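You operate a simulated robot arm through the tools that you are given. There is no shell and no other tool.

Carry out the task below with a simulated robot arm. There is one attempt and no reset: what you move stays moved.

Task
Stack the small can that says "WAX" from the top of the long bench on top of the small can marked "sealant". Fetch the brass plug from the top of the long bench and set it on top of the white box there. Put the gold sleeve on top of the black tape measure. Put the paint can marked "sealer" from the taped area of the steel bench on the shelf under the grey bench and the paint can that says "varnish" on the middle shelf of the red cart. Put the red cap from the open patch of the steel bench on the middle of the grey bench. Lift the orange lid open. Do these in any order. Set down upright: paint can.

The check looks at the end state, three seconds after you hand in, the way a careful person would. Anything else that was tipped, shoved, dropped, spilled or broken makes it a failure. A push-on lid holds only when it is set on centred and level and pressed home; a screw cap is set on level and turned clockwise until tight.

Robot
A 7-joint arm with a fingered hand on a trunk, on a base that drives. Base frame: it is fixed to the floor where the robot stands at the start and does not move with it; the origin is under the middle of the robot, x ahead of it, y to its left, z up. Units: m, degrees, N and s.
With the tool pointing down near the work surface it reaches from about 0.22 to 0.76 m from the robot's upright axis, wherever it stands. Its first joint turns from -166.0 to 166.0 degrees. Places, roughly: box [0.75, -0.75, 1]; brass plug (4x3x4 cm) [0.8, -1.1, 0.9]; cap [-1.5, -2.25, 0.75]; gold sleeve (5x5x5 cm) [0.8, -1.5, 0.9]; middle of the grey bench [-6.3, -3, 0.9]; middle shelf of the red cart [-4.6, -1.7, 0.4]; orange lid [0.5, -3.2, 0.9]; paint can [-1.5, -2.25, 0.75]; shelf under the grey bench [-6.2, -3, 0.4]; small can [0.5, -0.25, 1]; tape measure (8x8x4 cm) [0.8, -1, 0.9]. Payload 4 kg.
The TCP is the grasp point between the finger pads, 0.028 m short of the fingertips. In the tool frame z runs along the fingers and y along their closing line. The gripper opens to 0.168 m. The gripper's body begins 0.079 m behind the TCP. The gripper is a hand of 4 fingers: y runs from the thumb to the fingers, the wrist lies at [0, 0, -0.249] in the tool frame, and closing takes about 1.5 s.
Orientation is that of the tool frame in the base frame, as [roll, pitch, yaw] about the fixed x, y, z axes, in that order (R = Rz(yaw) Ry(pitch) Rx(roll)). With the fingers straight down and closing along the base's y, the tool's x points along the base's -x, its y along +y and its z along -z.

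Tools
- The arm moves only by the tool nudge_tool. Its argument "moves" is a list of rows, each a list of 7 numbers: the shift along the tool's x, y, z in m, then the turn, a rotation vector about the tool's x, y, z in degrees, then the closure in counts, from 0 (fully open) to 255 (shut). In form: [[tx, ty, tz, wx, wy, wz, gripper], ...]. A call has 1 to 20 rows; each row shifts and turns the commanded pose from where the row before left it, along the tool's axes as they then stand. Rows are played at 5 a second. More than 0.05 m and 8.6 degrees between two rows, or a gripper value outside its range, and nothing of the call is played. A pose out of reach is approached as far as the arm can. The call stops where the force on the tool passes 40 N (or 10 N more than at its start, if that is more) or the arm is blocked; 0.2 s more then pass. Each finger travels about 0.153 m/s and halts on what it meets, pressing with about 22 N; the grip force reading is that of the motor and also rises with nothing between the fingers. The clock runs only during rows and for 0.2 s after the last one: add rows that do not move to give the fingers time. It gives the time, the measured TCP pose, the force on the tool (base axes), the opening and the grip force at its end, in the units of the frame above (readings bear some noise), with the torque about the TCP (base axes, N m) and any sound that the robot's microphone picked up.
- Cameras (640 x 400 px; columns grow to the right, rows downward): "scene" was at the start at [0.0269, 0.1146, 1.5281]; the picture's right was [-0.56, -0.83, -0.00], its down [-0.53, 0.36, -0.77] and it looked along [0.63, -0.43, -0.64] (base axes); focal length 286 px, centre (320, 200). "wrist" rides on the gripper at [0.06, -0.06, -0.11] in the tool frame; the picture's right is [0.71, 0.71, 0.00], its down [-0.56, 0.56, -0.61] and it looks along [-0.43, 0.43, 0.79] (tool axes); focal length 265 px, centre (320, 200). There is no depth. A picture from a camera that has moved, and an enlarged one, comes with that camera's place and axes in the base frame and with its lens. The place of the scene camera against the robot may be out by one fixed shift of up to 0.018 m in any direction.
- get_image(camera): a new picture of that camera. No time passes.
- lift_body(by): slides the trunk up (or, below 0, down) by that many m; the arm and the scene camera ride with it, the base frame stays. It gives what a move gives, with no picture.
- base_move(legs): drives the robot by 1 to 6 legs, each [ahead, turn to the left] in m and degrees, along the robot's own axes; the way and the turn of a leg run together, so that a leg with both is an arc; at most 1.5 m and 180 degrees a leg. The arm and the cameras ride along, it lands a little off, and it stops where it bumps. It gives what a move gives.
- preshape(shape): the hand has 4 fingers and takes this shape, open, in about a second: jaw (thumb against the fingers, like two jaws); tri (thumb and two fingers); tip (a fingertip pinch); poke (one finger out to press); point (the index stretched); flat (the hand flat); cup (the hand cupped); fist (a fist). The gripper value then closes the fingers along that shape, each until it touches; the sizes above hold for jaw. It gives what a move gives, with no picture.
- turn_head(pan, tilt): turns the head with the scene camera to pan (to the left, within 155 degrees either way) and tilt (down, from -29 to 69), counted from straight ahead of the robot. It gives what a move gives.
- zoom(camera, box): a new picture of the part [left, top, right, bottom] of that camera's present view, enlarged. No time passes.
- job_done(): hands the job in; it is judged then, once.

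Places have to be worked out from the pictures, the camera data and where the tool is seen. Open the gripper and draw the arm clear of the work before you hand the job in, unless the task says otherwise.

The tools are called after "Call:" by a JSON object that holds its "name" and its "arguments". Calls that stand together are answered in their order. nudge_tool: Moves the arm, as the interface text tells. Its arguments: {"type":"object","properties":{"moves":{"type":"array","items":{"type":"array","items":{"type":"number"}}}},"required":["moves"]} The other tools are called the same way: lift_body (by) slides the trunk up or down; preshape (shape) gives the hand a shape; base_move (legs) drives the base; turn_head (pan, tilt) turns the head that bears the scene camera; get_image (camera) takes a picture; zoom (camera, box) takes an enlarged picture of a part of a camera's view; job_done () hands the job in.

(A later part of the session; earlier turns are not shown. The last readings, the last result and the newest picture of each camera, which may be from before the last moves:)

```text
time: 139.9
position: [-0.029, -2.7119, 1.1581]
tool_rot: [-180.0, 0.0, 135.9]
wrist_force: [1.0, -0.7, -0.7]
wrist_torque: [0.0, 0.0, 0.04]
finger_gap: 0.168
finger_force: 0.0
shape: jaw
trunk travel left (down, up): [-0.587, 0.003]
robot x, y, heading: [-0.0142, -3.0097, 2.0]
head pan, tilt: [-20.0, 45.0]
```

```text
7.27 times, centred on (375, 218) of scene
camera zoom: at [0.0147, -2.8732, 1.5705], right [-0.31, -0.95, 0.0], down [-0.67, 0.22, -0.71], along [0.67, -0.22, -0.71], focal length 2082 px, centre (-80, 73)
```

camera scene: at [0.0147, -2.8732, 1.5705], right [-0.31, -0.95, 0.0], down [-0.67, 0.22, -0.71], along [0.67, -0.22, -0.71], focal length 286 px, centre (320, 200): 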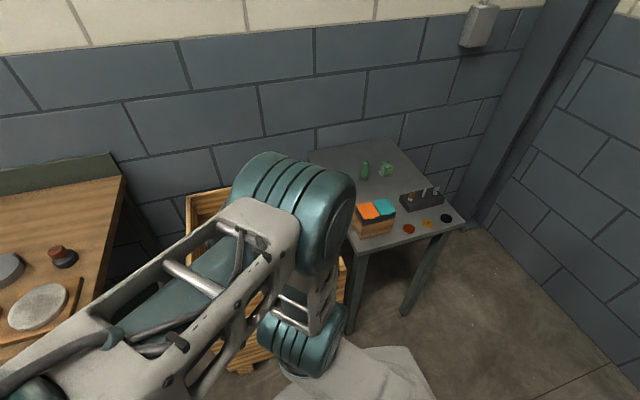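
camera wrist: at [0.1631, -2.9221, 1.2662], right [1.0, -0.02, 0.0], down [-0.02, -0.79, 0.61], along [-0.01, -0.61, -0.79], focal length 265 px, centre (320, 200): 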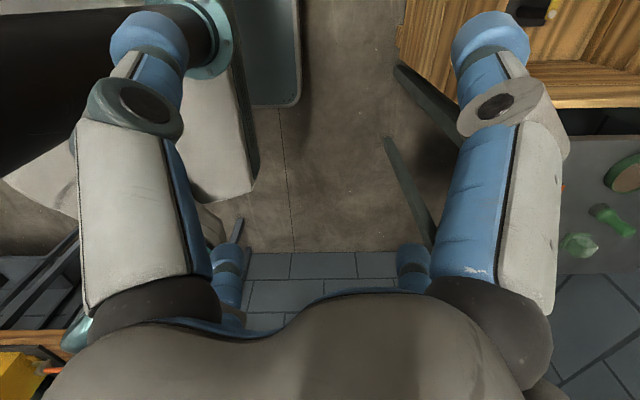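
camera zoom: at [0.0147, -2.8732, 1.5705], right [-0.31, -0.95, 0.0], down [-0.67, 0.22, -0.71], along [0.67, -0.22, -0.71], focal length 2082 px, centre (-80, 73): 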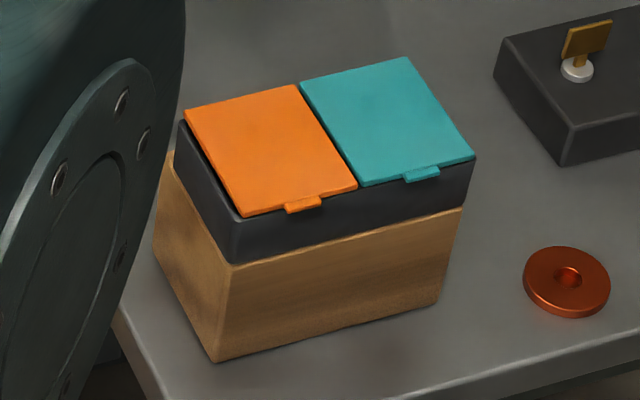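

Each lid has a small tab on the side facing me, so the hinges must be on the far side. I try the "poke" shape and look at the hand, as I may hook one finger under the tab.

Call:
{"name": "preshape", "arguments": {"shape": "poke"}}

Call:
{"name": "get_image", "arguments": {"camera": "wrist"}}

Call:
{"name": "turn_head", "arguments": {"pan": 70, "tilt": 60}}

Call:
{"name": "get_image", "arguments": {"camera": "scene"}}

```text
time: 140.8
position: [-0.0302, -2.7127, 1.1574]
tool_rot: [-180.0, -0.1, 135.9]
wrist_force: [0.0, 0.6, -0.5]
wrist_torque: [0.0, 0.03, -0.02]
finger_gap: 0.0
finger_force: 0.0
shape: poke
trunk travel left (down, up): [-0.587, 0.003]
robot x, y, heading: [-0.0123, -3.0108, 1.7]
head pan, tilt: [-20.0, 45.0]
```

```text
taken
camera wrist: at [-0.1146, -2.7134, 1.2662], right [-0.02, 1.0, 0.0], down [0.79, 0.01, 0.61], along [0.61, 0.01, -0.79], focal length 265 px, centre (320, 200)
```

wrist: 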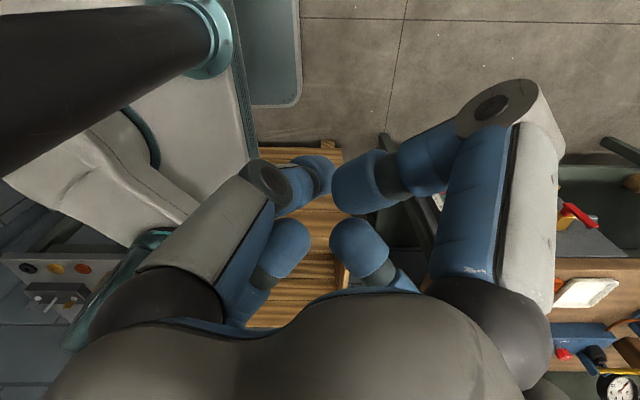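

```text
time: 142.4
position: [-0.0298, -2.7113, 1.1563]
tool_rot: [180.0, -0.1, 135.9]
wrist_force: [0.1, 0.2, -1.3]
wrist_torque: [-0.01, 0.03, 0.0]
finger_gap: 0.0
finger_force: 0.0
shape: poke
trunk travel left (down, up): [-0.587, 0.003]
robot x, y, heading: [-0.0155, -3.0099, 1.6]
head pan, tilt: [70.0, 60.0]
```

```text
taken
camera scene: at [-0.0417, -2.7845, 1.551], right [0.95, -0.31, 0.0], down [-0.27, -0.82, -0.5], along [0.16, 0.47, -0.87], focal length 286 px, centre (320, 200)
```

scene: 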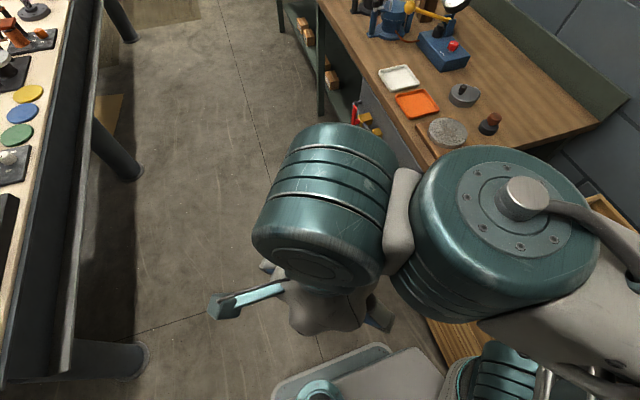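

"Poke" mostly gathers the fingertips together. I check "point", "flat" and "fist" as well.

Call:
{"name": "preshape", "arguments": {"shape": "point"}}

Call:
{"name": "get_image", "arguments": {"camera": "wrist"}}

Call:
{"name": "preshape", "arguments": {"shape": "flat"}}

Call:
{"name": "get_image", "arguments": {"camera": "wrist"}}

Call:
{"name": "preshape", "arguments": {"shape": "fist"}}

Call:
{"name": "get_image", "arguments": {"camera": "wrist"}}

```text
time: 143.3
position: [-0.0293, -2.7127, 1.1565]
tool_rot: [-180.0, -0.1, 135.9]
wrist_force: [-0.3, -0.5, 0.6]
wrist_torque: [0.01, -0.02, 0.0]
finger_gap: 0.0001
finger_force: 0.2
shape: point
trunk travel left (down, up): [-0.587, 0.003]
robot x, y, heading: [-0.0153, -3.0105, 1.9]
head pan, tilt: [70.0, 60.0]
```

```text
taken
camera wrist: at [-0.1146, -2.7133, 1.2663], right [-0.02, 1.0, 0.0], down [0.79, 0.01, 0.61], along [0.61, 0.01, -0.79], focal length 265 px, centre (320, 200)
```

wrist: 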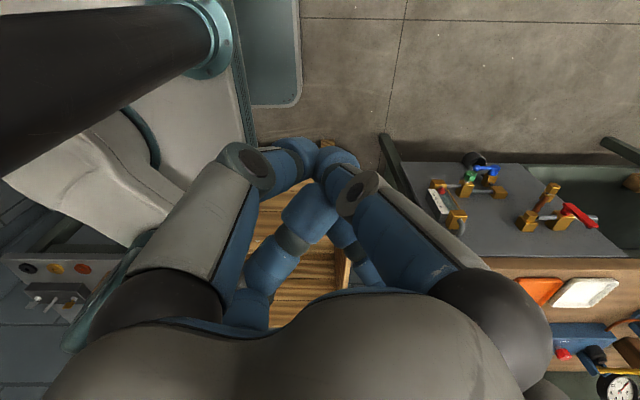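

```text
time: 144.2
position: [-0.0281, -2.7114, 1.157]
tool_rot: [180.0, -0.1, 135.9]
wrist_force: [-0.4, -0.7, -0.8]
wrist_torque: [-0.02, -0.01, -0.02]
finger_gap: 0.0
finger_force: 0.0
shape: flat
trunk travel left (down, up): [-0.587, 0.003]
robot x, y, heading: [-0.0135, -3.0066, 1.9]
head pan, tilt: [70.0, 60.0]
```

```text
taken
camera wrist: at [-0.1146, -2.7133, 1.2662], right [-0.02, 1.0, 0.0], down [0.79, 0.01, 0.61], along [0.61, 0.01, -0.79], focal length 265 px, centre (320, 200)
```

wrist: 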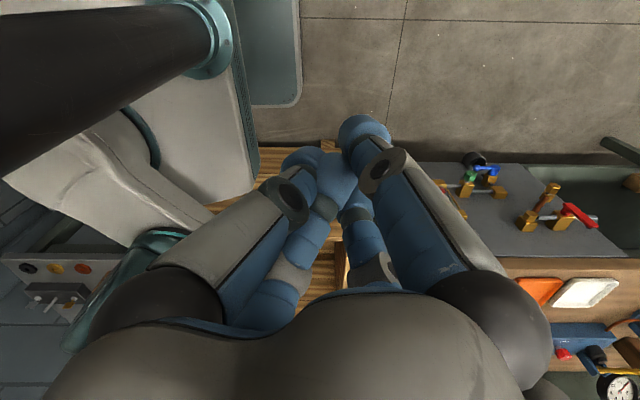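

```text
time: 145.1
position: [-0.0283, -2.7125, 1.1561]
tool_rot: [180.0, -0.2, 135.9]
wrist_force: [0.0, 0.6, 1.1]
wrist_torque: [-0.02, 0.0, 0.02]
finger_gap: 0.0
finger_force: 0.0
shape: fist
trunk travel left (down, up): [-0.587, 0.003]
robot x, y, heading: [-0.0153, -3.0099, 1.8]
head pan, tilt: [70.0, 60.0]
```

```text
taken
camera wrist: at [-0.1146, -2.7133, 1.2662], right [-0.02, 1.0, 0.0], down [0.79, 0.01, 0.61], along [0.61, 0.01, -0.79], focal length 265 px, centre (320, 200)
```

wrist: 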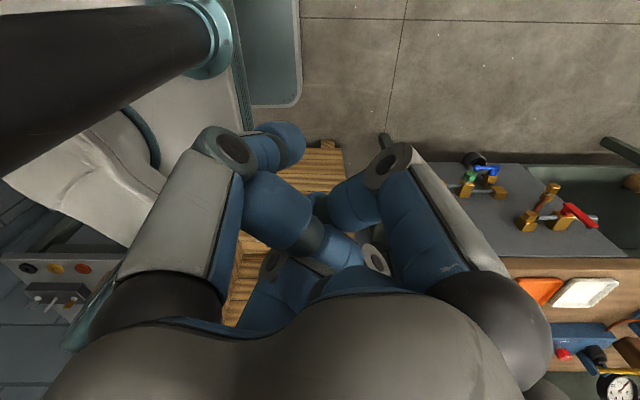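

The jaw claw should work: with the tool tilted forward, the lower finger's last segment is nearly horizontal and can hook under the tab. First I bring the hand over the box at yaw 180 to measure the lid with the wrist camera.

Call:
{"name": "preshape", "arguments": {"shape": "jaw"}}

Call:
{"name": "nudge_tool", "arguments": {"moves": [[-0.0347, 0.0313, 0, 0, 0, 0, 0], [-0.0347, 0.0313, 0, 0, 0, 0, 0], [-0.0347, 0.0313, 0, 0, 0, 0, 0], [-0.0347, 0.0313, 0, 0, 0, 0, 0], [-0.0347, 0.0313, 0, 0, 0, 0, 0], [-0.0347, 0.0313, 0, 0, 0, 0, 0], [0, 0, 0, 0, 0, -7.35, 0], [0, 0, 0, 0, 0, -7.35, 0], [0, 0, 0, 0, 0, -7.35, 0], [0, 0, 0, 0, 0, -7.35, 0], [0, 0, 0, 0, 0, -7.35, 0], [0, 0, 0, 0, 0, -7.35, 0], [-0.0213, -0.0413, 0, 0, 0, 0, 0], [-0.0213, -0.0413, 0, 0, 0, 0, 0], [-0.0213, -0.0413, 0, 0, 0, 0, 0], [-0.0213, -0.0413, 0, 0, 0, 0, 0], [-0.0213, -0.0413, 0, 0, 0, 0, 0], [-0.0213, -0.0413, 0, 0, 0, 0, 0], [-0.0213, -0.0413, 0, 0, 0, 0, 0], [0, 0, 0, 0, 0, 0, 0]]}}

Call:
{"name": "get_image", "arguments": {"camera": "wrist"}}

Call:
{"name": "turn_head", "arguments": {"pan": -30, "tilt": 45}}

Call:
{"name": "get_image", "arguments": {"camera": "scene"}}

```text
time: 146.0
position: [-0.0296, -2.7124, 1.1559]
tool_rot: [-180.0, -0.1, 135.9]
wrist_force: [-0.3, -0.9, -0.8]
wrist_torque: [0.02, 0.0, 0.0]
finger_gap: 0.1678
finger_force: 0.0
shape: jaw
trunk travel left (down, up): [-0.587, 0.003]
robot x, y, heading: [-0.0148, -3.0078, 2.1]
head pan, tilt: [70.0, 60.0]
```

```text
time: 150.2
position: [0.3987, -3.0117, 1.1564]
tool_rot: [179.8, -0.2, -179.9]
wrist_force: [0.2, -0.4, 0.6]
wrist_torque: [0.0, 0.01, -0.01]
finger_gap: 0.1679
finger_force: 0.0
shape: jaw
trunk travel left (down, up): [-0.587, 0.003]
robot x, y, heading: [-0.0132, -3.011, 1.9]
head pan, tilt: [70.0, 60.0]
```

```text
taken
camera wrist: at [0.3385, -3.071, 1.2652], right [-0.71, 0.71, 0.0], down [0.56, 0.56, 0.62], along [0.43, 0.44, -0.79], focal length 265 px, centre (320, 200)
```

wrist: 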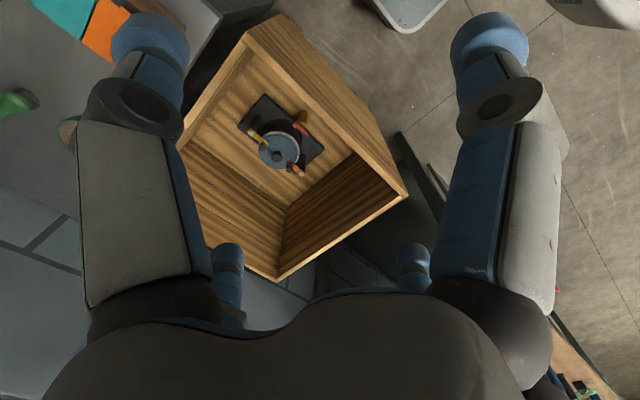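

```text
time: 152.0
position: [0.3995, -3.0095, 1.1558]
tool_rot: [179.9, -0.1, -180.0]
wrist_force: [-0.1, 0.9, 0.2]
wrist_torque: [0.0, 0.03, -0.01]
finger_gap: 0.1675
finger_force: 0.1
shape: jaw
trunk travel left (down, up): [-0.587, 0.003]
robot x, y, heading: [-0.0134, -3.011, 2.1]
head pan, tilt: [-30.0, 45.0]
```

```text
taken
camera scene: at [0.0091, -2.8864, 1.5705], right [-0.47, -0.88, 0.0], down [-0.62, 0.33, -0.71], along [0.62, -0.33, -0.71], focal length 286 px, centre (320, 200)
```

scene: 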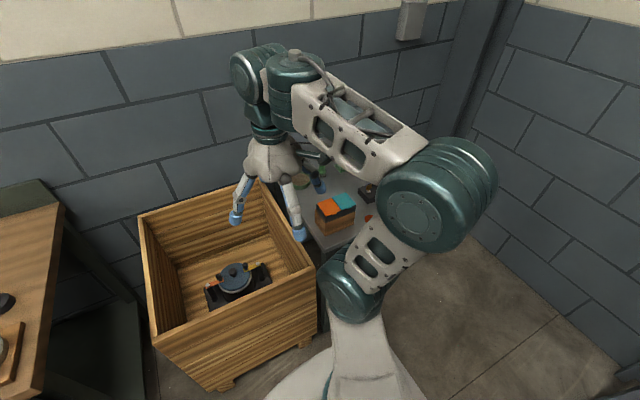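

The box is further to -y. I shift over and turn the tool to yaw 135° so the wrist camera looks along +x at it.

Call:
{"name": "nudge_tool", "arguments": {"moves": [[0.0, -0.035, 0, 0, 0, 7.5, 60], [0.005, -0.035, 0, 0, 0, 7.5, 60], [0.01, -0.034, 0, 0, 0, 7.5, 60], [0.014, -0.032, 0, 0, 0, 7.5, 60], [0, 0, 0, 0, 0, 7.5, 60], [0, 0, 0, 0, 0, 7.5, 60], [0, 0, 0, 0, 0, 0, 60]]}}

Call:
{"name": "get_image", "arguments": {"camera": "wrist"}}

```text
time: 153.6
position: [0.3482, -3.1347, 1.1555]
tool_rot: [179.9, -0.3, 134.8]
wrist_force: [-1.0, 0.6, 0.1]
wrist_torque: [0.02, -0.01, 0.0]
finger_gap: 0.1288
finger_force: 0.1
shape: jaw
trunk travel left (down, up): [-0.587, 0.003]
robot x, y, heading: [-0.0128, -3.0051, 1.8]
head pan, tilt: [-30.0, 45.0]
```

```text
taken
camera wrist: at [0.2621, -3.134, 1.2654], right [0.0, 1.0, 0.0], down [0.79, 0.0, 0.61], along [0.61, 0.0, -0.79], focal length 265 px, centre (320, 200)
```

wrist: 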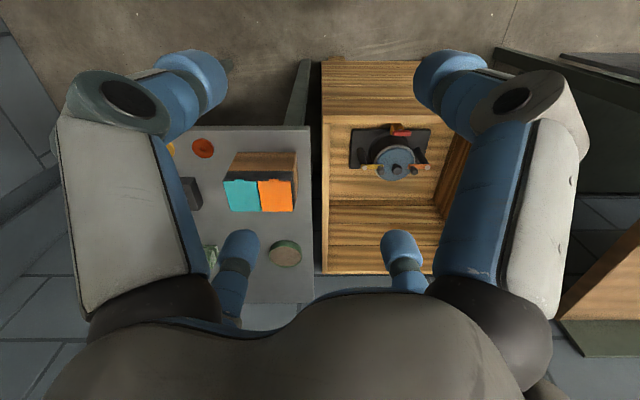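

Call:
{"name": "zoom", "arguments": {"camera": "wrist", "box": [180, 120, 320, 220]}}

```text
4.00 times, centred on (250, 170) of wrist
camera zoom: at [0.2621, -3.134, 1.2654], right [0.0, 1.0, 0.0], down [0.79, 0.0, 0.61], along [0.61, 0.0, -0.79], focal length 1062 px, centre (600, 320)
```

zoom: 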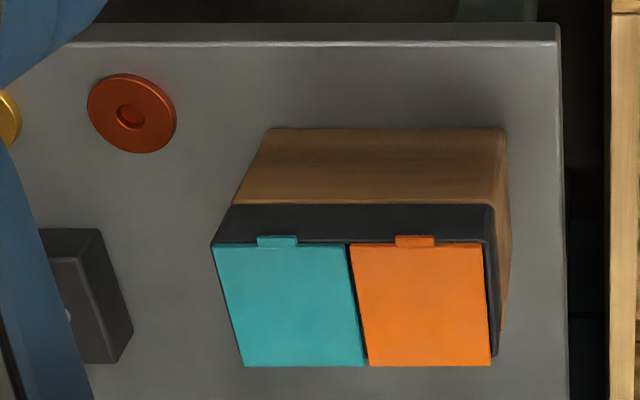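

The wrist and scene rays agree: table z ≈ 0.809, orange lid front edge at x ≈ 0.50, z ≈ 0.906, hinge at x ≈ 0.564. The tab is at y ≈ -3.209 and overhangs only about 5 mm. I take the "tip" shape, with the thumb as lower hook, at yaw 90° and tilted 45° forward.

Call:
{"name": "preshape", "arguments": {"shape": "tip"}}

Call:
{"name": "nudge_tool", "arguments": {"moves": [[0, 0, 0, 0, 0, 7.47, 150], [0, 0, 0, 0, 0, 7.47, 150], [0, 0, 0, 0, 0, 7.47, 150], [0, 0, 0, 0, 0, 7.47, 150], [0, 0, 0, 0, 0, 7.47, 150], [0, 0, 0, 0, 0, 7.45, 150], [-0.0375, 0.0, 0.02, 0, 0, 0, 150], [-0.0375, 0.0, 0.02, 0, 0, 0, 150], [0, 0, 0, -7.5, 0, 0, 150], [0, 0, 0, -7.5, 0, 0, 150], [0, 0, 0, -7.5, 0, 0, 150], [0, 0, 0, -7.5, 0, 0, 150], [0, 0, 0, -7.5, 0, 0, 150], [0, 0, 0, -7.5, 0, 0, 150], [0, 0, 0, 0, 0, 0, 150]]}}

Call:
{"name": "get_image", "arguments": {"camera": "wrist"}}

Call:
{"name": "get_image", "arguments": {"camera": "scene"}}

```text
time: 154.5
position: [0.3481, -3.1341, 1.1554]
tool_rot: [180.0, -0.1, 135.1]
wrist_force: [0.0, 0.0, 0.3]
wrist_torque: [-0.02, -0.01, -0.03]
finger_gap: 0.1679
finger_force: 0.1
shape: tip
trunk travel left (down, up): [-0.587, 0.003]
robot x, y, heading: [-0.0138, -3.0122, 1.8]
head pan, tilt: [-30.0, 45.0]
```

```text
time: 157.7
position: [0.3468, -3.2127, 1.1153]
tool_rot: [137.2, -0.8, 90.0]
wrist_force: [-1.3, -0.9, 0.4]
wrist_torque: [0.0, -0.03, 0.02]
finger_gap: 0.0693
finger_force: 0.0
shape: tip
trunk travel left (down, up): [-0.587, 0.003]
robot x, y, heading: [-0.0178, -3.0095, 1.7]
head pan, tilt: [-30.0, 45.0]
```

```text
taken
camera wrist: at [0.2278, -3.1525, 1.1562], right [0.52, 0.7, 0.49], down [-0.01, -0.57, 0.82], along [0.85, -0.43, -0.29], focal length 265 px, centre (320, 200)
```

wrist: 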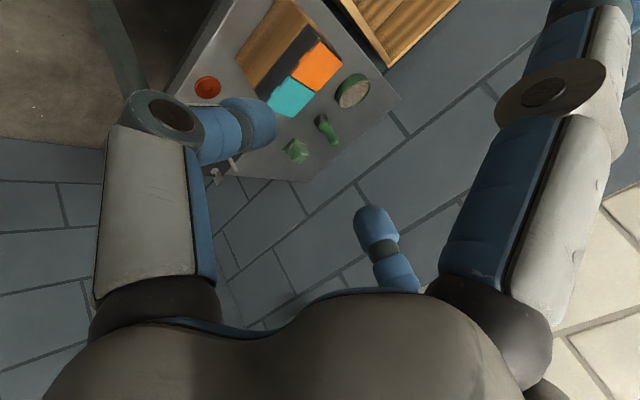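

```text
taken
camera scene: at [0.0086, -2.8869, 1.5705], right [-0.47, -0.88, 0.0], down [-0.62, 0.33, -0.71], along [0.62, -0.33, -0.71], focal length 286 px, centre (320, 200)
```

scene: 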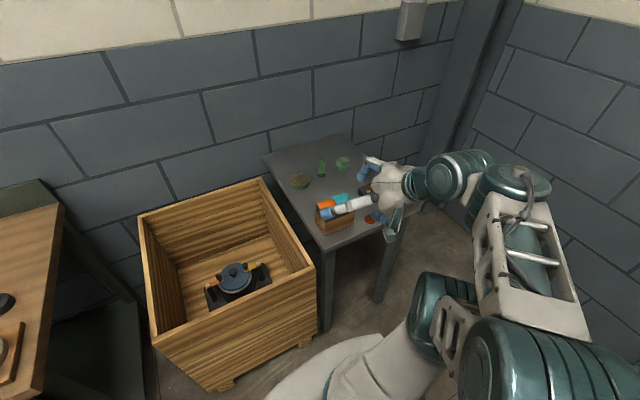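

The hand is tilted roughly as planned. I let it settle and re-read the pose.

Call:
{"name": "nudge_tool", "arguments": {"moves": [[0, 0, 0, 0, 0, 0, 150], [0, 0, 0, 0, 0, 0, 150]]}}

Call:
{"name": "zoom", "arguments": {"camera": "scene", "box": [280, 140, 440, 250]}}

Call:
{"name": "zoom", "arguments": {"camera": "wrist", "box": [90, 0, 410, 200]}}

```text
time: 158.3
position: [0.3477, -3.2124, 1.1158]
tool_rot: [137.3, -0.6, 90.1]
wrist_force: [0.1, 0.1, 0.3]
wrist_torque: [-0.05, -0.02, 0.03]
finger_gap: 0.0693
finger_force: 0.0
shape: tip
trunk travel left (down, up): [-0.587, 0.003]
robot x, y, heading: [-0.015, -3.0088, 1.7]
head pan, tilt: [-30.0, 45.0]
```

```text
3.64 times, centred on (360, 195) of scene
camera zoom: at [0.0092, -2.8864, 1.5705], right [-0.47, -0.88, 0.0], down [-0.62, 0.33, -0.71], along [0.62, -0.33, -0.71], focal length 1041 px, centre (174, 218)
```

zoom: 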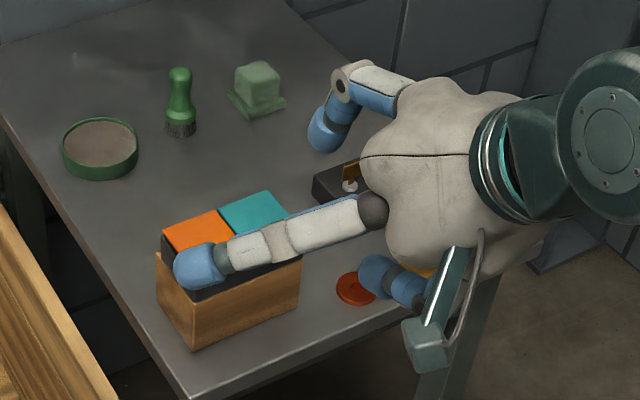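

```text
2.00 times, centred on (250, 100) of wrist
camera zoom: at [0.2281, -3.152, 1.1562], right [0.52, 0.7, 0.49], down [0.0, -0.57, 0.82], along [0.86, -0.43, -0.29], focal length 531 px, centre (460, 400)
```

zoom: 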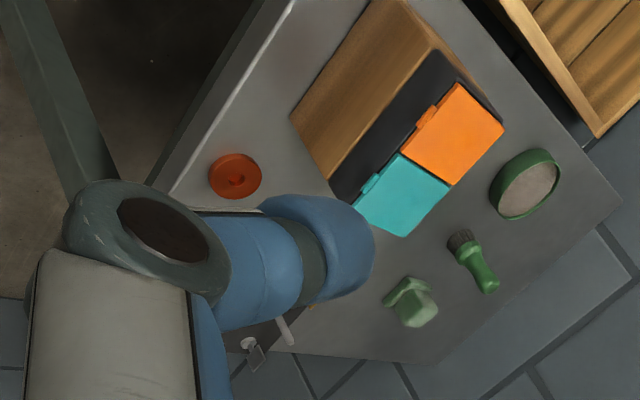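

The geometry checks out: the thumb's last segment is nearly level and points +x. I approach to about 4 cm in front of the tab, with the thumb just below its height.

Call:
{"name": "nudge_tool", "arguments": {"moves": [[0.0006, -0.0069, 0.035, 0, 0, 0, 150], [0.0006, -0.0069, 0.035, 0, 0, 0, 150], [0.0006, -0.0069, 0.035, 0, 0, 0, 150], [0.0006, -0.0069, 0.035, 0, 0, 0, 150], [0.0006, -0.0069, 0.035, 0, 0, 0, 150], [0.0007, -0.0066, 0.0347, 0, 0, 0, 150], [0, 0, 0, 0, 0, 0, 150], [0, 0, 0, 0, 0, 0, 150]]}}

Call:
{"name": "get_image", "arguments": {"camera": "wrist"}}

Call:
{"name": "zoom", "arguments": {"camera": "scene", "box": [280, 140, 440, 250]}}

```text
time: 160.1
position: [0.4658, -3.2049, 0.9371]
tool_rot: [135.1, -0.1, 90.2]
wrist_force: [0.0, -0.4, -0.2]
wrist_torque: [0.0, 0.04, 0.02]
finger_gap: 0.0693
finger_force: 0.2
shape: tip
trunk travel left (down, up): [-0.587, 0.003]
robot x, y, heading: [-0.013, -3.011, 1.5]
head pan, tilt: [-30.0, 45.0]
```

```text
taken
camera wrist: at [0.3463, -3.1449, 0.9716], right [0.5, 0.71, 0.5], down [-0.04, -0.56, 0.83], along [0.87, -0.43, -0.25], focal length 265 px, centre (320, 200)
```

wrist: 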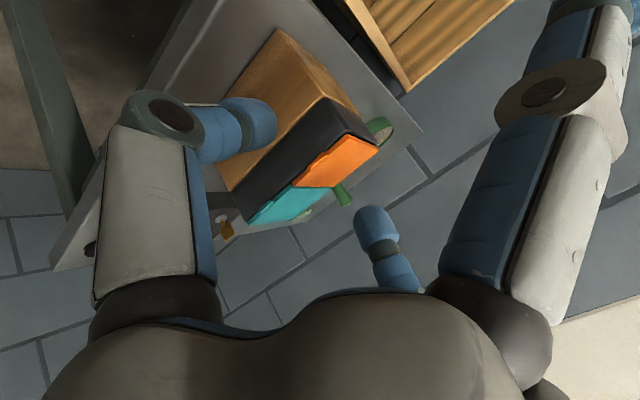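

```text
3.64 times, centred on (360, 195) of scene
camera zoom: at [0.0088, -2.8865, 1.5705], right [-0.47, -0.88, 0.0], down [-0.62, 0.33, -0.71], along [0.62, -0.33, -0.71], focal length 1041 px, centre (174, 218)
```

zoom: 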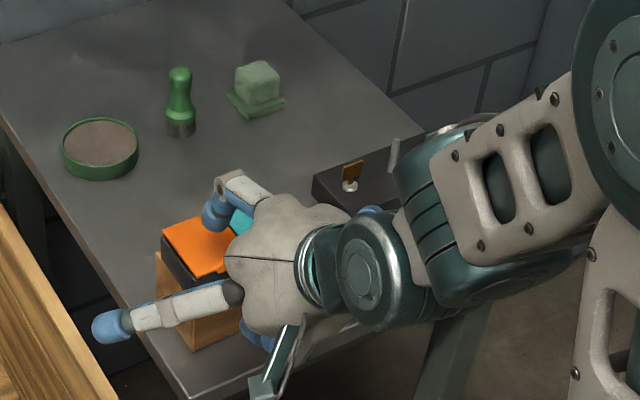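

I zoom the wrist view on the tab and the thumb tip.

Call:
{"name": "zoom", "arguments": {"camera": "wrist", "box": [180, 70, 400, 220]}}

```text
2.67 times, centred on (290, 145) of wrist
camera zoom: at [0.3463, -3.1449, 0.9716], right [0.5, 0.71, 0.5], down [-0.04, -0.56, 0.83], along [0.87, -0.43, -0.25], focal length 708 px, centre (400, 347)
```

zoom: 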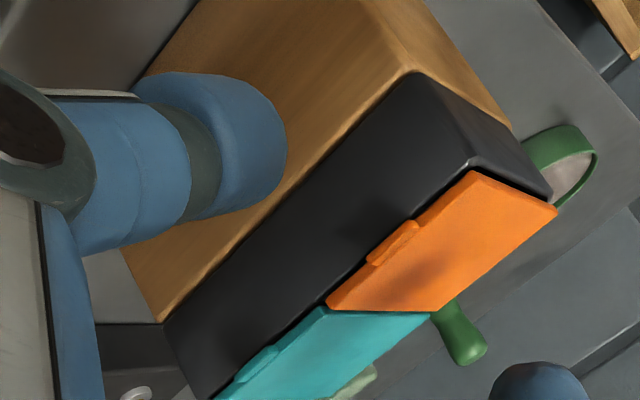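

The tab sits at about y = -3.207, z = 0.906. I drop about 5 mm, shift slightly in -y and move in 3 cm, stopping about 1 cm short of the face.

Call:
{"name": "nudge_tool", "arguments": {"moves": [[-0.0025, -0.0035, 0.0035, 0, 0, 0, 150], [0, 0.0106, 0.0106, 0, 0, 0, 150], [0, 0.0106, 0.0106, 0, 0, 0, 150], [0, 0, 0, 0, 0, 0, 150], [0, 0, 0, 0, 0, 0, 150]]}}

Call:
{"name": "get_image", "arguments": {"camera": "wrist"}}

Call:
{"name": "zoom", "arguments": {"camera": "wrist", "box": [180, 70, 400, 220]}}

```text
time: 161.3
position: [0.4965, -3.2075, 0.9314]
tool_rot: [135.1, -0.1, 90.2]
wrist_force: [0.3, 0.2, -0.4]
wrist_torque: [0.01, 0.04, -0.04]
finger_gap: 0.0693
finger_force: 0.1
shape: tip
trunk travel left (down, up): [-0.587, 0.003]
robot x, y, heading: [-0.0148, -3.0057, 1.6]
head pan, tilt: [-30.0, 45.0]
```

```text
taken
camera wrist: at [0.3754, -3.147, 0.9676], right [0.5, 0.71, 0.5], down [-0.04, -0.56, 0.83], along [0.87, -0.43, -0.25], focal length 265 px, centre (320, 200)
```

wrist: 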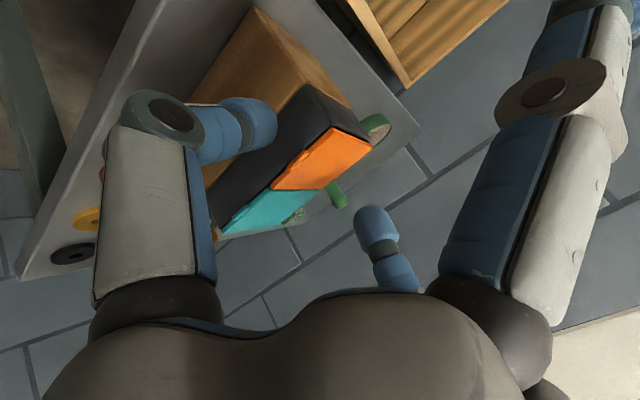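

```text
2.67 times, centred on (290, 145) of wrist
camera zoom: at [0.3754, -3.147, 0.9676], right [0.5, 0.71, 0.5], down [-0.04, -0.56, 0.83], along [0.87, -0.43, -0.25], focal length 708 px, centre (400, 347)
```

zoom: 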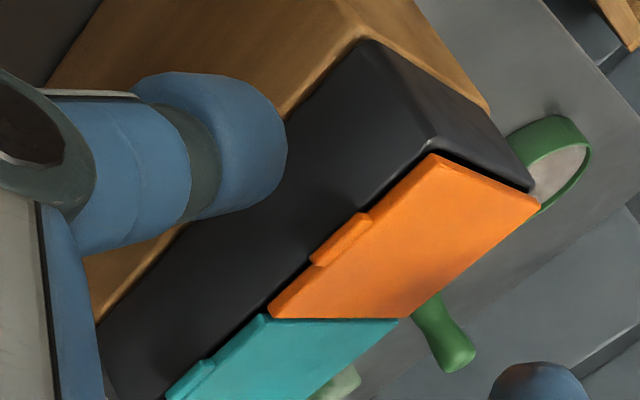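

The thumb is clearly below the tab. I ease forward toward the tray face and watch the force.

Call:
{"name": "nudge_tool", "arguments": {"moves": [[0, 0.0035, 0.0035, 0, 0, 0, 150], [0, 0.002, 0.002, 0, 0, 0, 150], [0, 0, 0, 0, 0, 0, 150]]}}

Call:
{"name": "zoom", "arguments": {"camera": "wrist", "box": [180, 70, 400, 220]}}

```text
time: 162.1
position: [0.5038, -3.2071, 0.9319]
tool_rot: [135.2, -0.1, 90.1]
wrist_force: [-0.3, 0.3, 0.3]
wrist_torque: [-0.01, 0.04, 0.0]
finger_gap: 0.0694
finger_force: 0.0
shape: tip
trunk travel left (down, up): [-0.587, 0.003]
robot x, y, heading: [-0.0158, -3.0117, 1.9]
head pan, tilt: [-30.0, 45.0]
```

```text
2.67 times, centred on (290, 145) of wrist
camera zoom: at [0.3839, -3.1469, 0.9677], right [0.5, 0.71, 0.5], down [-0.04, -0.56, 0.83], along [0.87, -0.43, -0.25], focal length 708 px, centre (400, 347)
```

zoom: 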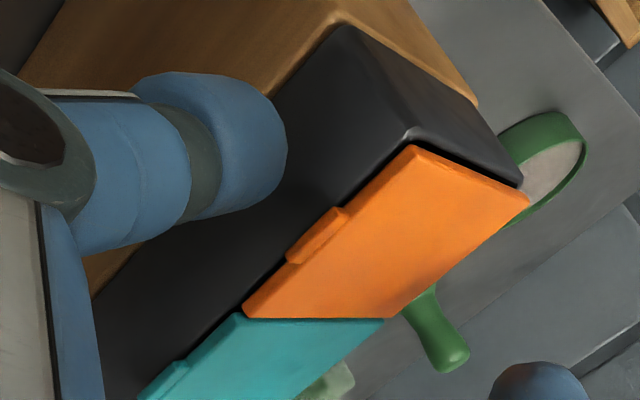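

Still no contact, so I step forward another few millimetres at a time.

Call:
{"name": "nudge_tool", "arguments": {"moves": [[0, 0.0018, 0.0018, 0, 0, 0, 150], [0, 0.0018, 0.0018, 0, 0, 0, 150], [0, 0, 0, 0, 0, 0, 150]]}}

Call:
{"name": "zoom", "arguments": {"camera": "wrist", "box": [180, 70, 400, 220]}}

```text
time: 162.9
position: [0.5081, -3.2074, 0.932]
tool_rot: [135.1, -0.1, 90.2]
wrist_force: [0.8, 0.6, 0.3]
wrist_torque: [0.0, -0.01, 0.01]
finger_gap: 0.0692
finger_force: 0.0
shape: tip
trunk travel left (down, up): [-0.587, 0.003]
robot x, y, heading: [-0.0158, -3.0078, 2.1]
head pan, tilt: [-30.0, 45.0]
```

```text
2.67 times, centred on (290, 145) of wrist
camera zoom: at [0.3886, -3.1475, 0.9679], right [0.5, 0.71, 0.5], down [-0.04, -0.56, 0.83], along [0.87, -0.43, -0.25], focal length 708 px, centre (400, 347)
```

zoom: 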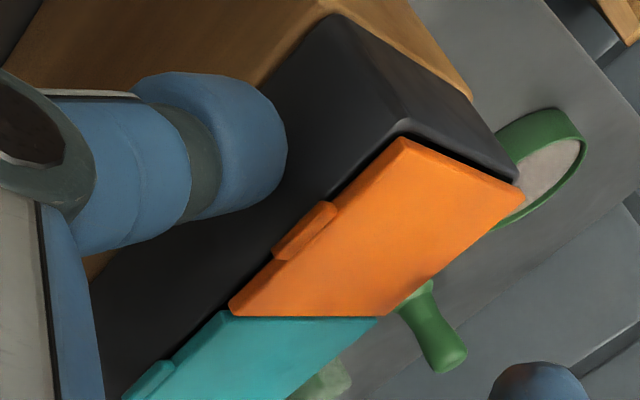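

No contact yet at x = 0.508. I continue in small steps.

Call:
{"name": "nudge_tool", "arguments": {"moves": [[0, 0.0018, 0.0018, 0, 0, 0, 150], [0, 0.0018, 0.0018, 0, 0, 0, 150], [0, 0, 0, 0, 0, 0, 150]]}}

Call:
{"name": "nudge_tool", "arguments": {"moves": [[0, 0.0018, 0.0018, 0, 0, 0, 150], [0, 0, 0, 0, 0, 0, 150]]}}

Call:
{"name": "zoom", "arguments": {"camera": "wrist", "box": [180, 70, 400, 220]}}

Call:
{"name": "zoom", "arguments": {"camera": "scene", "box": [290, 170, 390, 240]}}

```text
time: 163.7
position: [0.5148, -3.2072, 0.9323]
tool_rot: [135.1, -0.2, 90.2]
wrist_force: [-1.6, -0.4, -0.2]
wrist_torque: [0.0, 0.06, -0.03]
finger_gap: 0.0698
finger_force: 0.0
shape: tip
trunk travel left (down, up): [-0.587, 0.003]
robot x, y, heading: [-0.0134, -3.0096, 1.8]
head pan, tilt: [-30.0, 45.0]
```

```text
time: 164.3
position: [0.5152, -3.2075, 0.9325]
tool_rot: [135.0, -0.2, 90.2]
wrist_force: [-5.0, -0.5, 1.4]
wrist_torque: [0.01, 0.26, 0.0]
finger_gap: 0.0704
finger_force: 0.0
shape: tip
trunk travel left (down, up): [-0.587, 0.003]
robot x, y, heading: [-0.0127, -3.0075, 1.8]
head pan, tilt: [-30.0, 45.0]
```

```text
2.67 times, centred on (290, 145) of wrist
camera zoom: at [0.3954, -3.1473, 0.9675], right [0.5, 0.71, 0.5], down [-0.04, -0.56, 0.83], along [0.87, -0.43, -0.25], focal length 708 px, centre (400, 347)
```

zoom: 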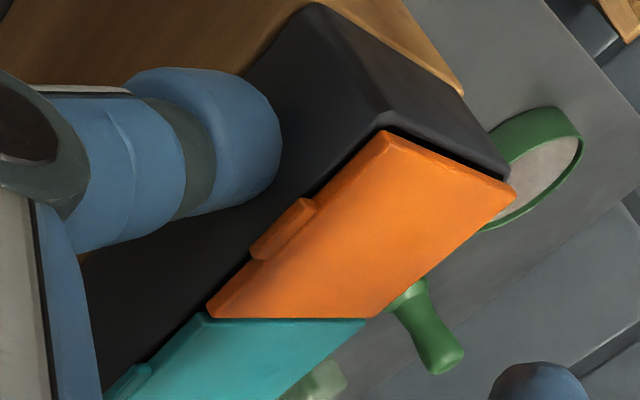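

```text
5.71 times, centred on (340, 205) of scene
camera zoom: at [0.0083, -2.8866, 1.5705], right [-0.47, -0.88, 0.0], down [-0.62, 0.33, -0.71], along [0.62, -0.33, -0.71], focal length 1636 px, centre (206, 171)
```

zoom: 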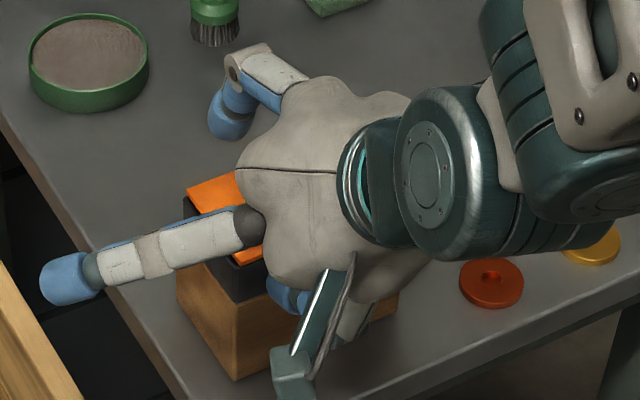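

The thumb tip now rests against the tray face (about 5 N). I raise it 1 cm so it meets the tab from below.

Call:
{"name": "nudge_tool", "arguments": {"moves": [[0, 0.0028, -0.0042, 0, 0, 0, 150], [0, 0.0035, -0.0035, 0, 0, 0, 150], [0, 0, 0, 0, 0, 0, 150]]}}

Call:
{"name": "zoom", "arguments": {"camera": "wrist", "box": [180, 70, 400, 220]}}

```text
time: 165.1
position: [0.5158, -3.208, 0.9415]
tool_rot: [135.0, -0.1, 90.2]
wrist_force: [-2.4, 0.0, -1.6]
wrist_torque: [0.02, 0.05, 0.0]
finger_gap: 0.0709
finger_force: 0.1
shape: tip
trunk travel left (down, up): [-0.587, 0.003]
robot x, y, heading: [-0.0161, -3.0124, 1.8]
head pan, tilt: [-30.0, 45.0]
```

```text
2.67 times, centred on (290, 145) of wrist
camera zoom: at [0.3948, -3.148, 0.9772], right [0.5, 0.71, 0.5], down [-0.04, -0.56, 0.83], along [0.87, -0.43, -0.25], focal length 708 px, centre (400, 347)
```

zoom: 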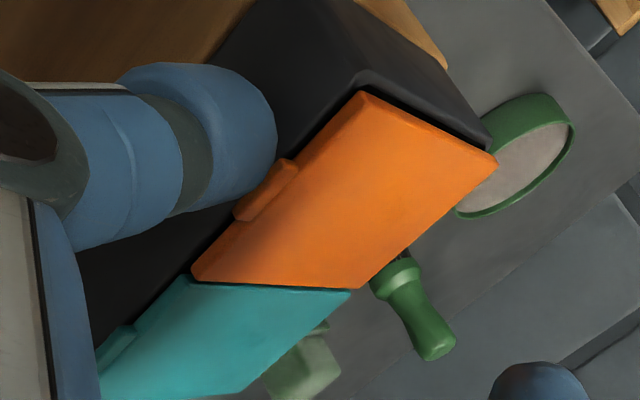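

The thumb now touches the tab's underside. I keep raising along the start of the arc.

Call:
{"name": "nudge_tool", "arguments": {"moves": [[0, 0.0028, -0.0028, 0, 0, 0, 150], [0, 0.003, -0.0028, 0, 0, 0, 150], [0, 0.003, -0.0026, 0, 0, 0, 150], [0, 0, 0, 0, 0, 0, 150]]}}

Call:
{"name": "zoom", "arguments": {"camera": "wrist", "box": [180, 70, 400, 220]}}

```text
time: 166.1
position: [0.5147, -3.208, 0.9547]
tool_rot: [135.2, -0.1, 90.1]
wrist_force: [-0.1, 1.0, -0.1]
wrist_torque: [0.0, -0.01, -0.01]
finger_gap: 0.0693
finger_force: 0.0
shape: tip
trunk travel left (down, up): [-0.587, 0.003]
robot x, y, heading: [-0.014, -3.007, 1.8]
head pan, tilt: [-30.0, 45.0]
```

```text
2.67 times, centred on (290, 145) of wrist
camera zoom: at [0.3946, -3.1475, 0.9897], right [0.5, 0.71, 0.5], down [-0.04, -0.56, 0.83], along [0.87, -0.43, -0.25], focal length 708 px, centre (400, 347)
```

zoom: 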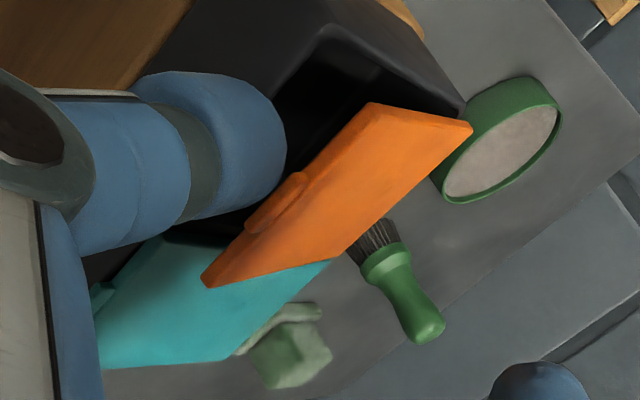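

The orange lid is opening. I continue along the arc to about 60°.

Call:
{"name": "nudge_tool", "arguments": {"moves": [[0, 0.0079, -0.003, 0, 0, 0, 150], [0, 0.0079, -0.003, 0, 0, 0, 150], [0, 0.0085, -0.0014, 0, 0, 0, 150], [0, 0.0085, -0.0014, 0, 0, 0, 150], [0, 0.0106, 0.0007, 0, 0, 0, 150], [0, 0.0106, 0.0007, 0, 0, 0, 150], [0, 0, 0, 0, 0, 0, 150]]}}

Call:
{"name": "get_image", "arguments": {"camera": "wrist"}}

Call:
{"name": "zoom", "arguments": {"camera": "scene", "box": [290, 150, 390, 240]}}

```text
time: 167.7
position: [0.5482, -3.2085, 0.9965]
tool_rot: [135.0, -0.1, 90.2]
wrist_force: [0.6, -1.0, 0.4]
wrist_torque: [-0.03, -0.02, -0.02]
finger_gap: 0.0696
finger_force: 0.0
shape: tip
trunk travel left (down, up): [-0.587, 0.003]
robot x, y, heading: [-0.0154, -3.0108, 1.8]
head pan, tilt: [-30.0, 45.0]
```

```text
taken
camera wrist: at [0.4275, -3.1484, 1.033], right [0.5, 0.71, 0.5], down [-0.04, -0.56, 0.83], along [0.87, -0.43, -0.25], focal length 265 px, centre (320, 200)
```

wrist: 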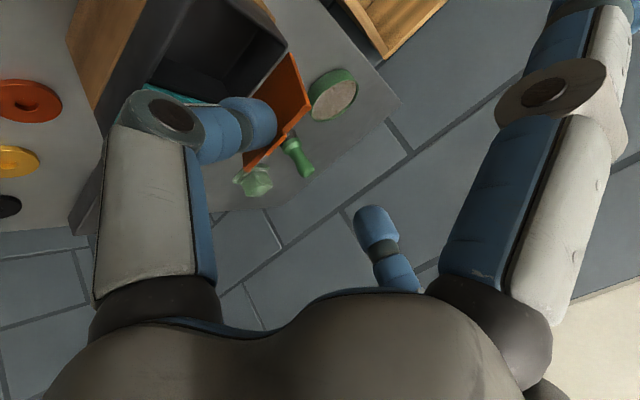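

```text
4.44 times, centred on (340, 195) of scene
camera zoom: at [0.0091, -2.8866, 1.5705], right [-0.47, -0.88, 0.0], down [-0.62, 0.33, -0.71], along [0.62, -0.33, -0.71], focal length 1272 px, centre (231, 222)
```

zoom: 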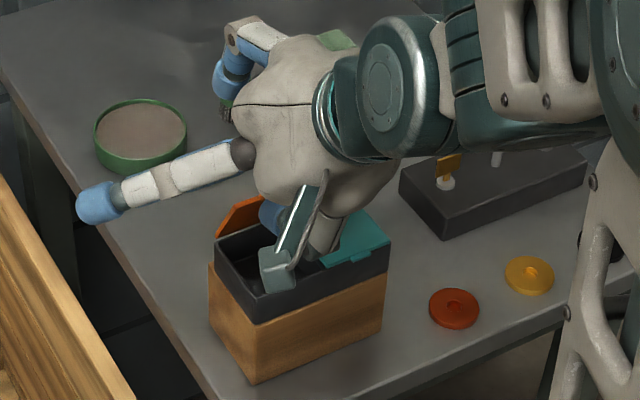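

The lid is well up. I push it further in +x past vertical.

Call:
{"name": "nudge_tool", "arguments": {"moves": [[0, 0.0055, 0.0045, 0, 0, 0, 150], [0, 0.0055, 0.0045, 0, 0, 0, 150], [0, 0.005, 0.005, 0, 0, 0, 150], [0, 0.005, 0.005, 0, 0, 0, 150], [0, 0.005, 0.005, 0, 0, 0, 150], [0, 0, 0, 0, 0, 0, 150]]}}

Call:
{"name": "get_image", "arguments": {"camera": "wrist"}}

Call:
{"name": "zoom", "arguments": {"camera": "scene", "box": [290, 150, 390, 240]}}

```text
time: 169.1
position: [0.5828, -3.2079, 0.9993]
tool_rot: [135.1, -0.2, 90.2]
wrist_force: [0.5, -0.8, -0.1]
wrist_torque: [0.02, -0.03, -0.01]
finger_gap: 0.0696
finger_force: 0.1
shape: tip
trunk travel left (down, up): [-0.587, 0.003]
robot x, y, heading: [-0.0117, -3.0085, 1.7]
head pan, tilt: [-30.0, 45.0]
```

```text
taken
camera wrist: at [0.4628, -3.1477, 1.034], right [0.5, 0.71, 0.5], down [-0.04, -0.56, 0.83], along [0.87, -0.43, -0.25], focal length 265 px, centre (320, 200)
```

wrist: 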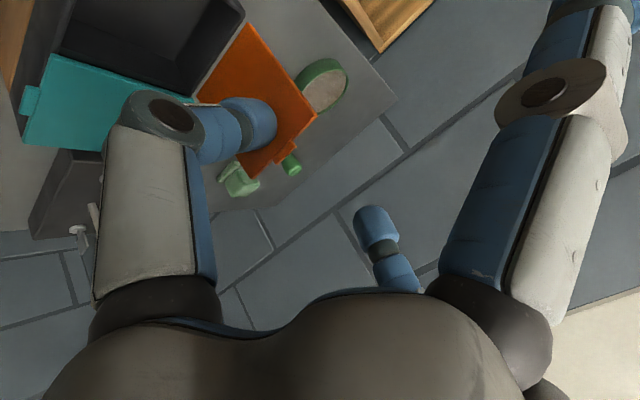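

```text
4.44 times, centred on (340, 195) of scene
camera zoom: at [0.0092, -2.8866, 1.5705], right [-0.47, -0.88, 0.0], down [-0.62, 0.33, -0.71], along [0.62, -0.33, -0.71], focal length 1272 px, centre (231, 222)
```

zoom: 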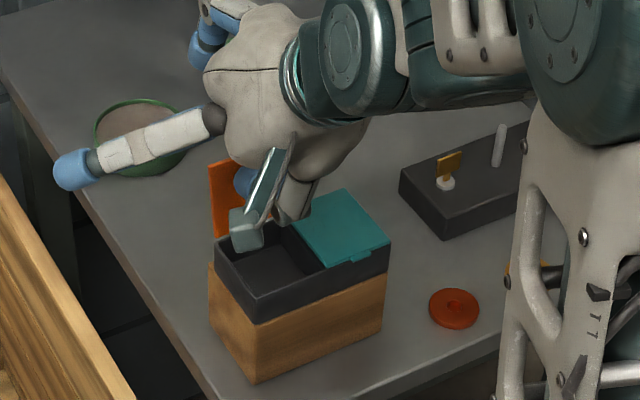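

The lid is close to upright. I nudge it a bit further past vertical and watch for resistance.

Call:
{"name": "nudge_tool", "arguments": {"moves": [[0, 0.0028, 0.0028, 0, 0, 0, 150], [0, 0.0028, 0.0028, 0, 0, 0, 150], [0, 0.0028, 0.0028, 0, 0, 0, 150], [0, 0, 0, 0, 0, 0, 150]]}}

Call:
{"name": "zoom", "arguments": {"camera": "wrist", "box": [20, 0, 380, 225]}}

```text
time: 170.1
position: [0.5963, -3.208, 0.9981]
tool_rot: [135.2, -0.1, 90.3]
wrist_force: [0.1, -1.0, -0.1]
wrist_torque: [-0.02, 0.0, 0.02]
finger_gap: 0.0696
finger_force: 0.0
shape: tip
trunk travel left (down, up): [-0.587, 0.003]
robot x, y, heading: [-0.015, -3.0083, 1.8]
head pan, tilt: [-30.0, 45.0]
```

```text
1.78 times, centred on (200, 112) of wrist
camera zoom: at [0.4755, -3.1475, 1.0339], right [0.5, 0.71, 0.5], down [-0.04, -0.56, 0.83], along [0.87, -0.43, -0.25], focal length 472 px, centre (533, 356)
```

zoom: 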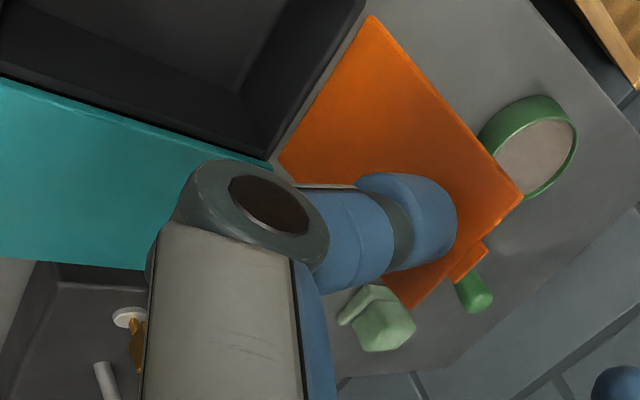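

The lid is past vertical. I push a little more and then withdraw to see where it rests.

Call:
{"name": "nudge_tool", "arguments": {"moves": [[0, 0.002, 0.0036, 0, 0, 0, 150], [0, 0.002, 0.0036, 0, 0, 0, 150], [0, 0.002, 0.0036, 0, 0, 0, 150], [0, 0.002, 0.0036, 0, 0, 0, 150], [0, 0, 0, 0, 0, 0, 150]]}}

Call:
{"name": "zoom", "arguments": {"camera": "wrist", "box": [20, 0, 380, 225]}}

```text
time: 171.3
position: [0.6102, -3.2079, 0.9969]
tool_rot: [134.9, -0.2, 90.1]
wrist_force: [-16.4, 0.8, 11.6]
wrist_torque: [0.02, 1.0, -0.03]
finger_gap: 0.0719
finger_force: 0.1
shape: tip
trunk travel left (down, up): [-0.587, 0.003]
robot x, y, heading: [-0.012, -3.0074, 1.9]
head pan, tilt: [-30.0, 45.0]
```

```text
1.78 times, centred on (200, 112) of wrist
camera zoom: at [0.4896, -3.1471, 1.0313], right [0.5, 0.71, 0.5], down [-0.04, -0.56, 0.83], along [0.87, -0.43, -0.25], focal length 472 px, centre (533, 356)
```

zoom: 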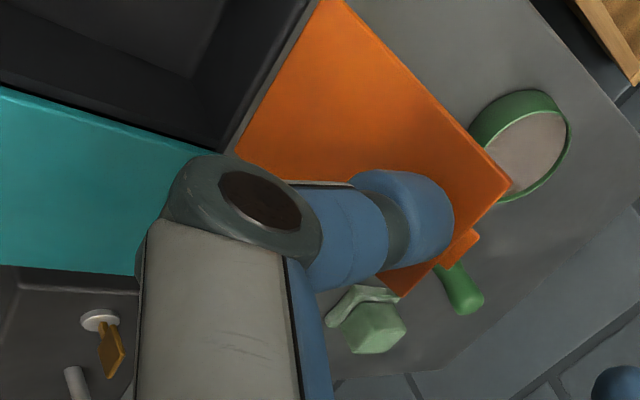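

That met a stop (16 N), so the lid is at its limit. I back off right away and look.

Call:
{"name": "nudge_tool", "arguments": {"moves": [[0, -0.01, -0.01, 0, 0, 0, 150], [0, -0.014, -0.014, 0, 0, 0, 150], [0, -0.005, -0.025, 0, 0, 0, 150], [0, -0.005, -0.035, 0, 0, 0, 150], [0, -0.005, -0.035, 0, 0, 0, 150], [0, -0.005, -0.04, 0, 0, 0, 150], [0, 0, -0.045, 0, 0, 0, 150], [0, 0, 0, 0, 0, 0, 150]]}}

Call:
{"name": "get_image", "arguments": {"camera": "wrist"}}

Call:
{"name": "zoom", "arguments": {"camera": "scene", "box": [260, 140, 420, 250]}}

```text
time: 173.1
position: [0.4391, -3.2108, 1.107]
tool_rot: [135.1, 0.0, 90.2]
wrist_force: [-0.8, 0.4, -0.3]
wrist_torque: [-0.02, 0.01, 0.01]
finger_gap: 0.0696
finger_force: 0.0
shape: tip
trunk travel left (down, up): [-0.587, 0.003]
robot x, y, heading: [-0.0163, -3.006, 1.9]
head pan, tilt: [-30.0, 45.0]
```

```text
taken
camera wrist: at [0.3181, -3.1503, 1.1433], right [0.5, 0.71, 0.5], down [-0.04, -0.56, 0.83], along [0.87, -0.43, -0.25], focal length 265 px, centre (320, 200)
```

wrist: 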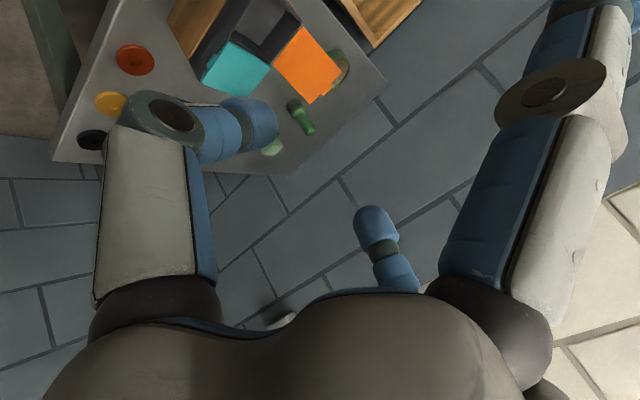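

```text
3.64 times, centred on (340, 195) of scene
camera zoom: at [0.0092, -2.8864, 1.5705], right [-0.47, -0.88, 0.0], down [-0.62, 0.33, -0.71], along [0.62, -0.33, -0.71], focal length 1041 px, centre (247, 218)
```

zoom: 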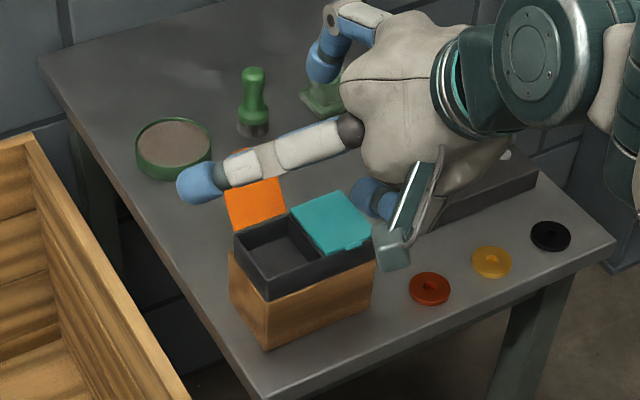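

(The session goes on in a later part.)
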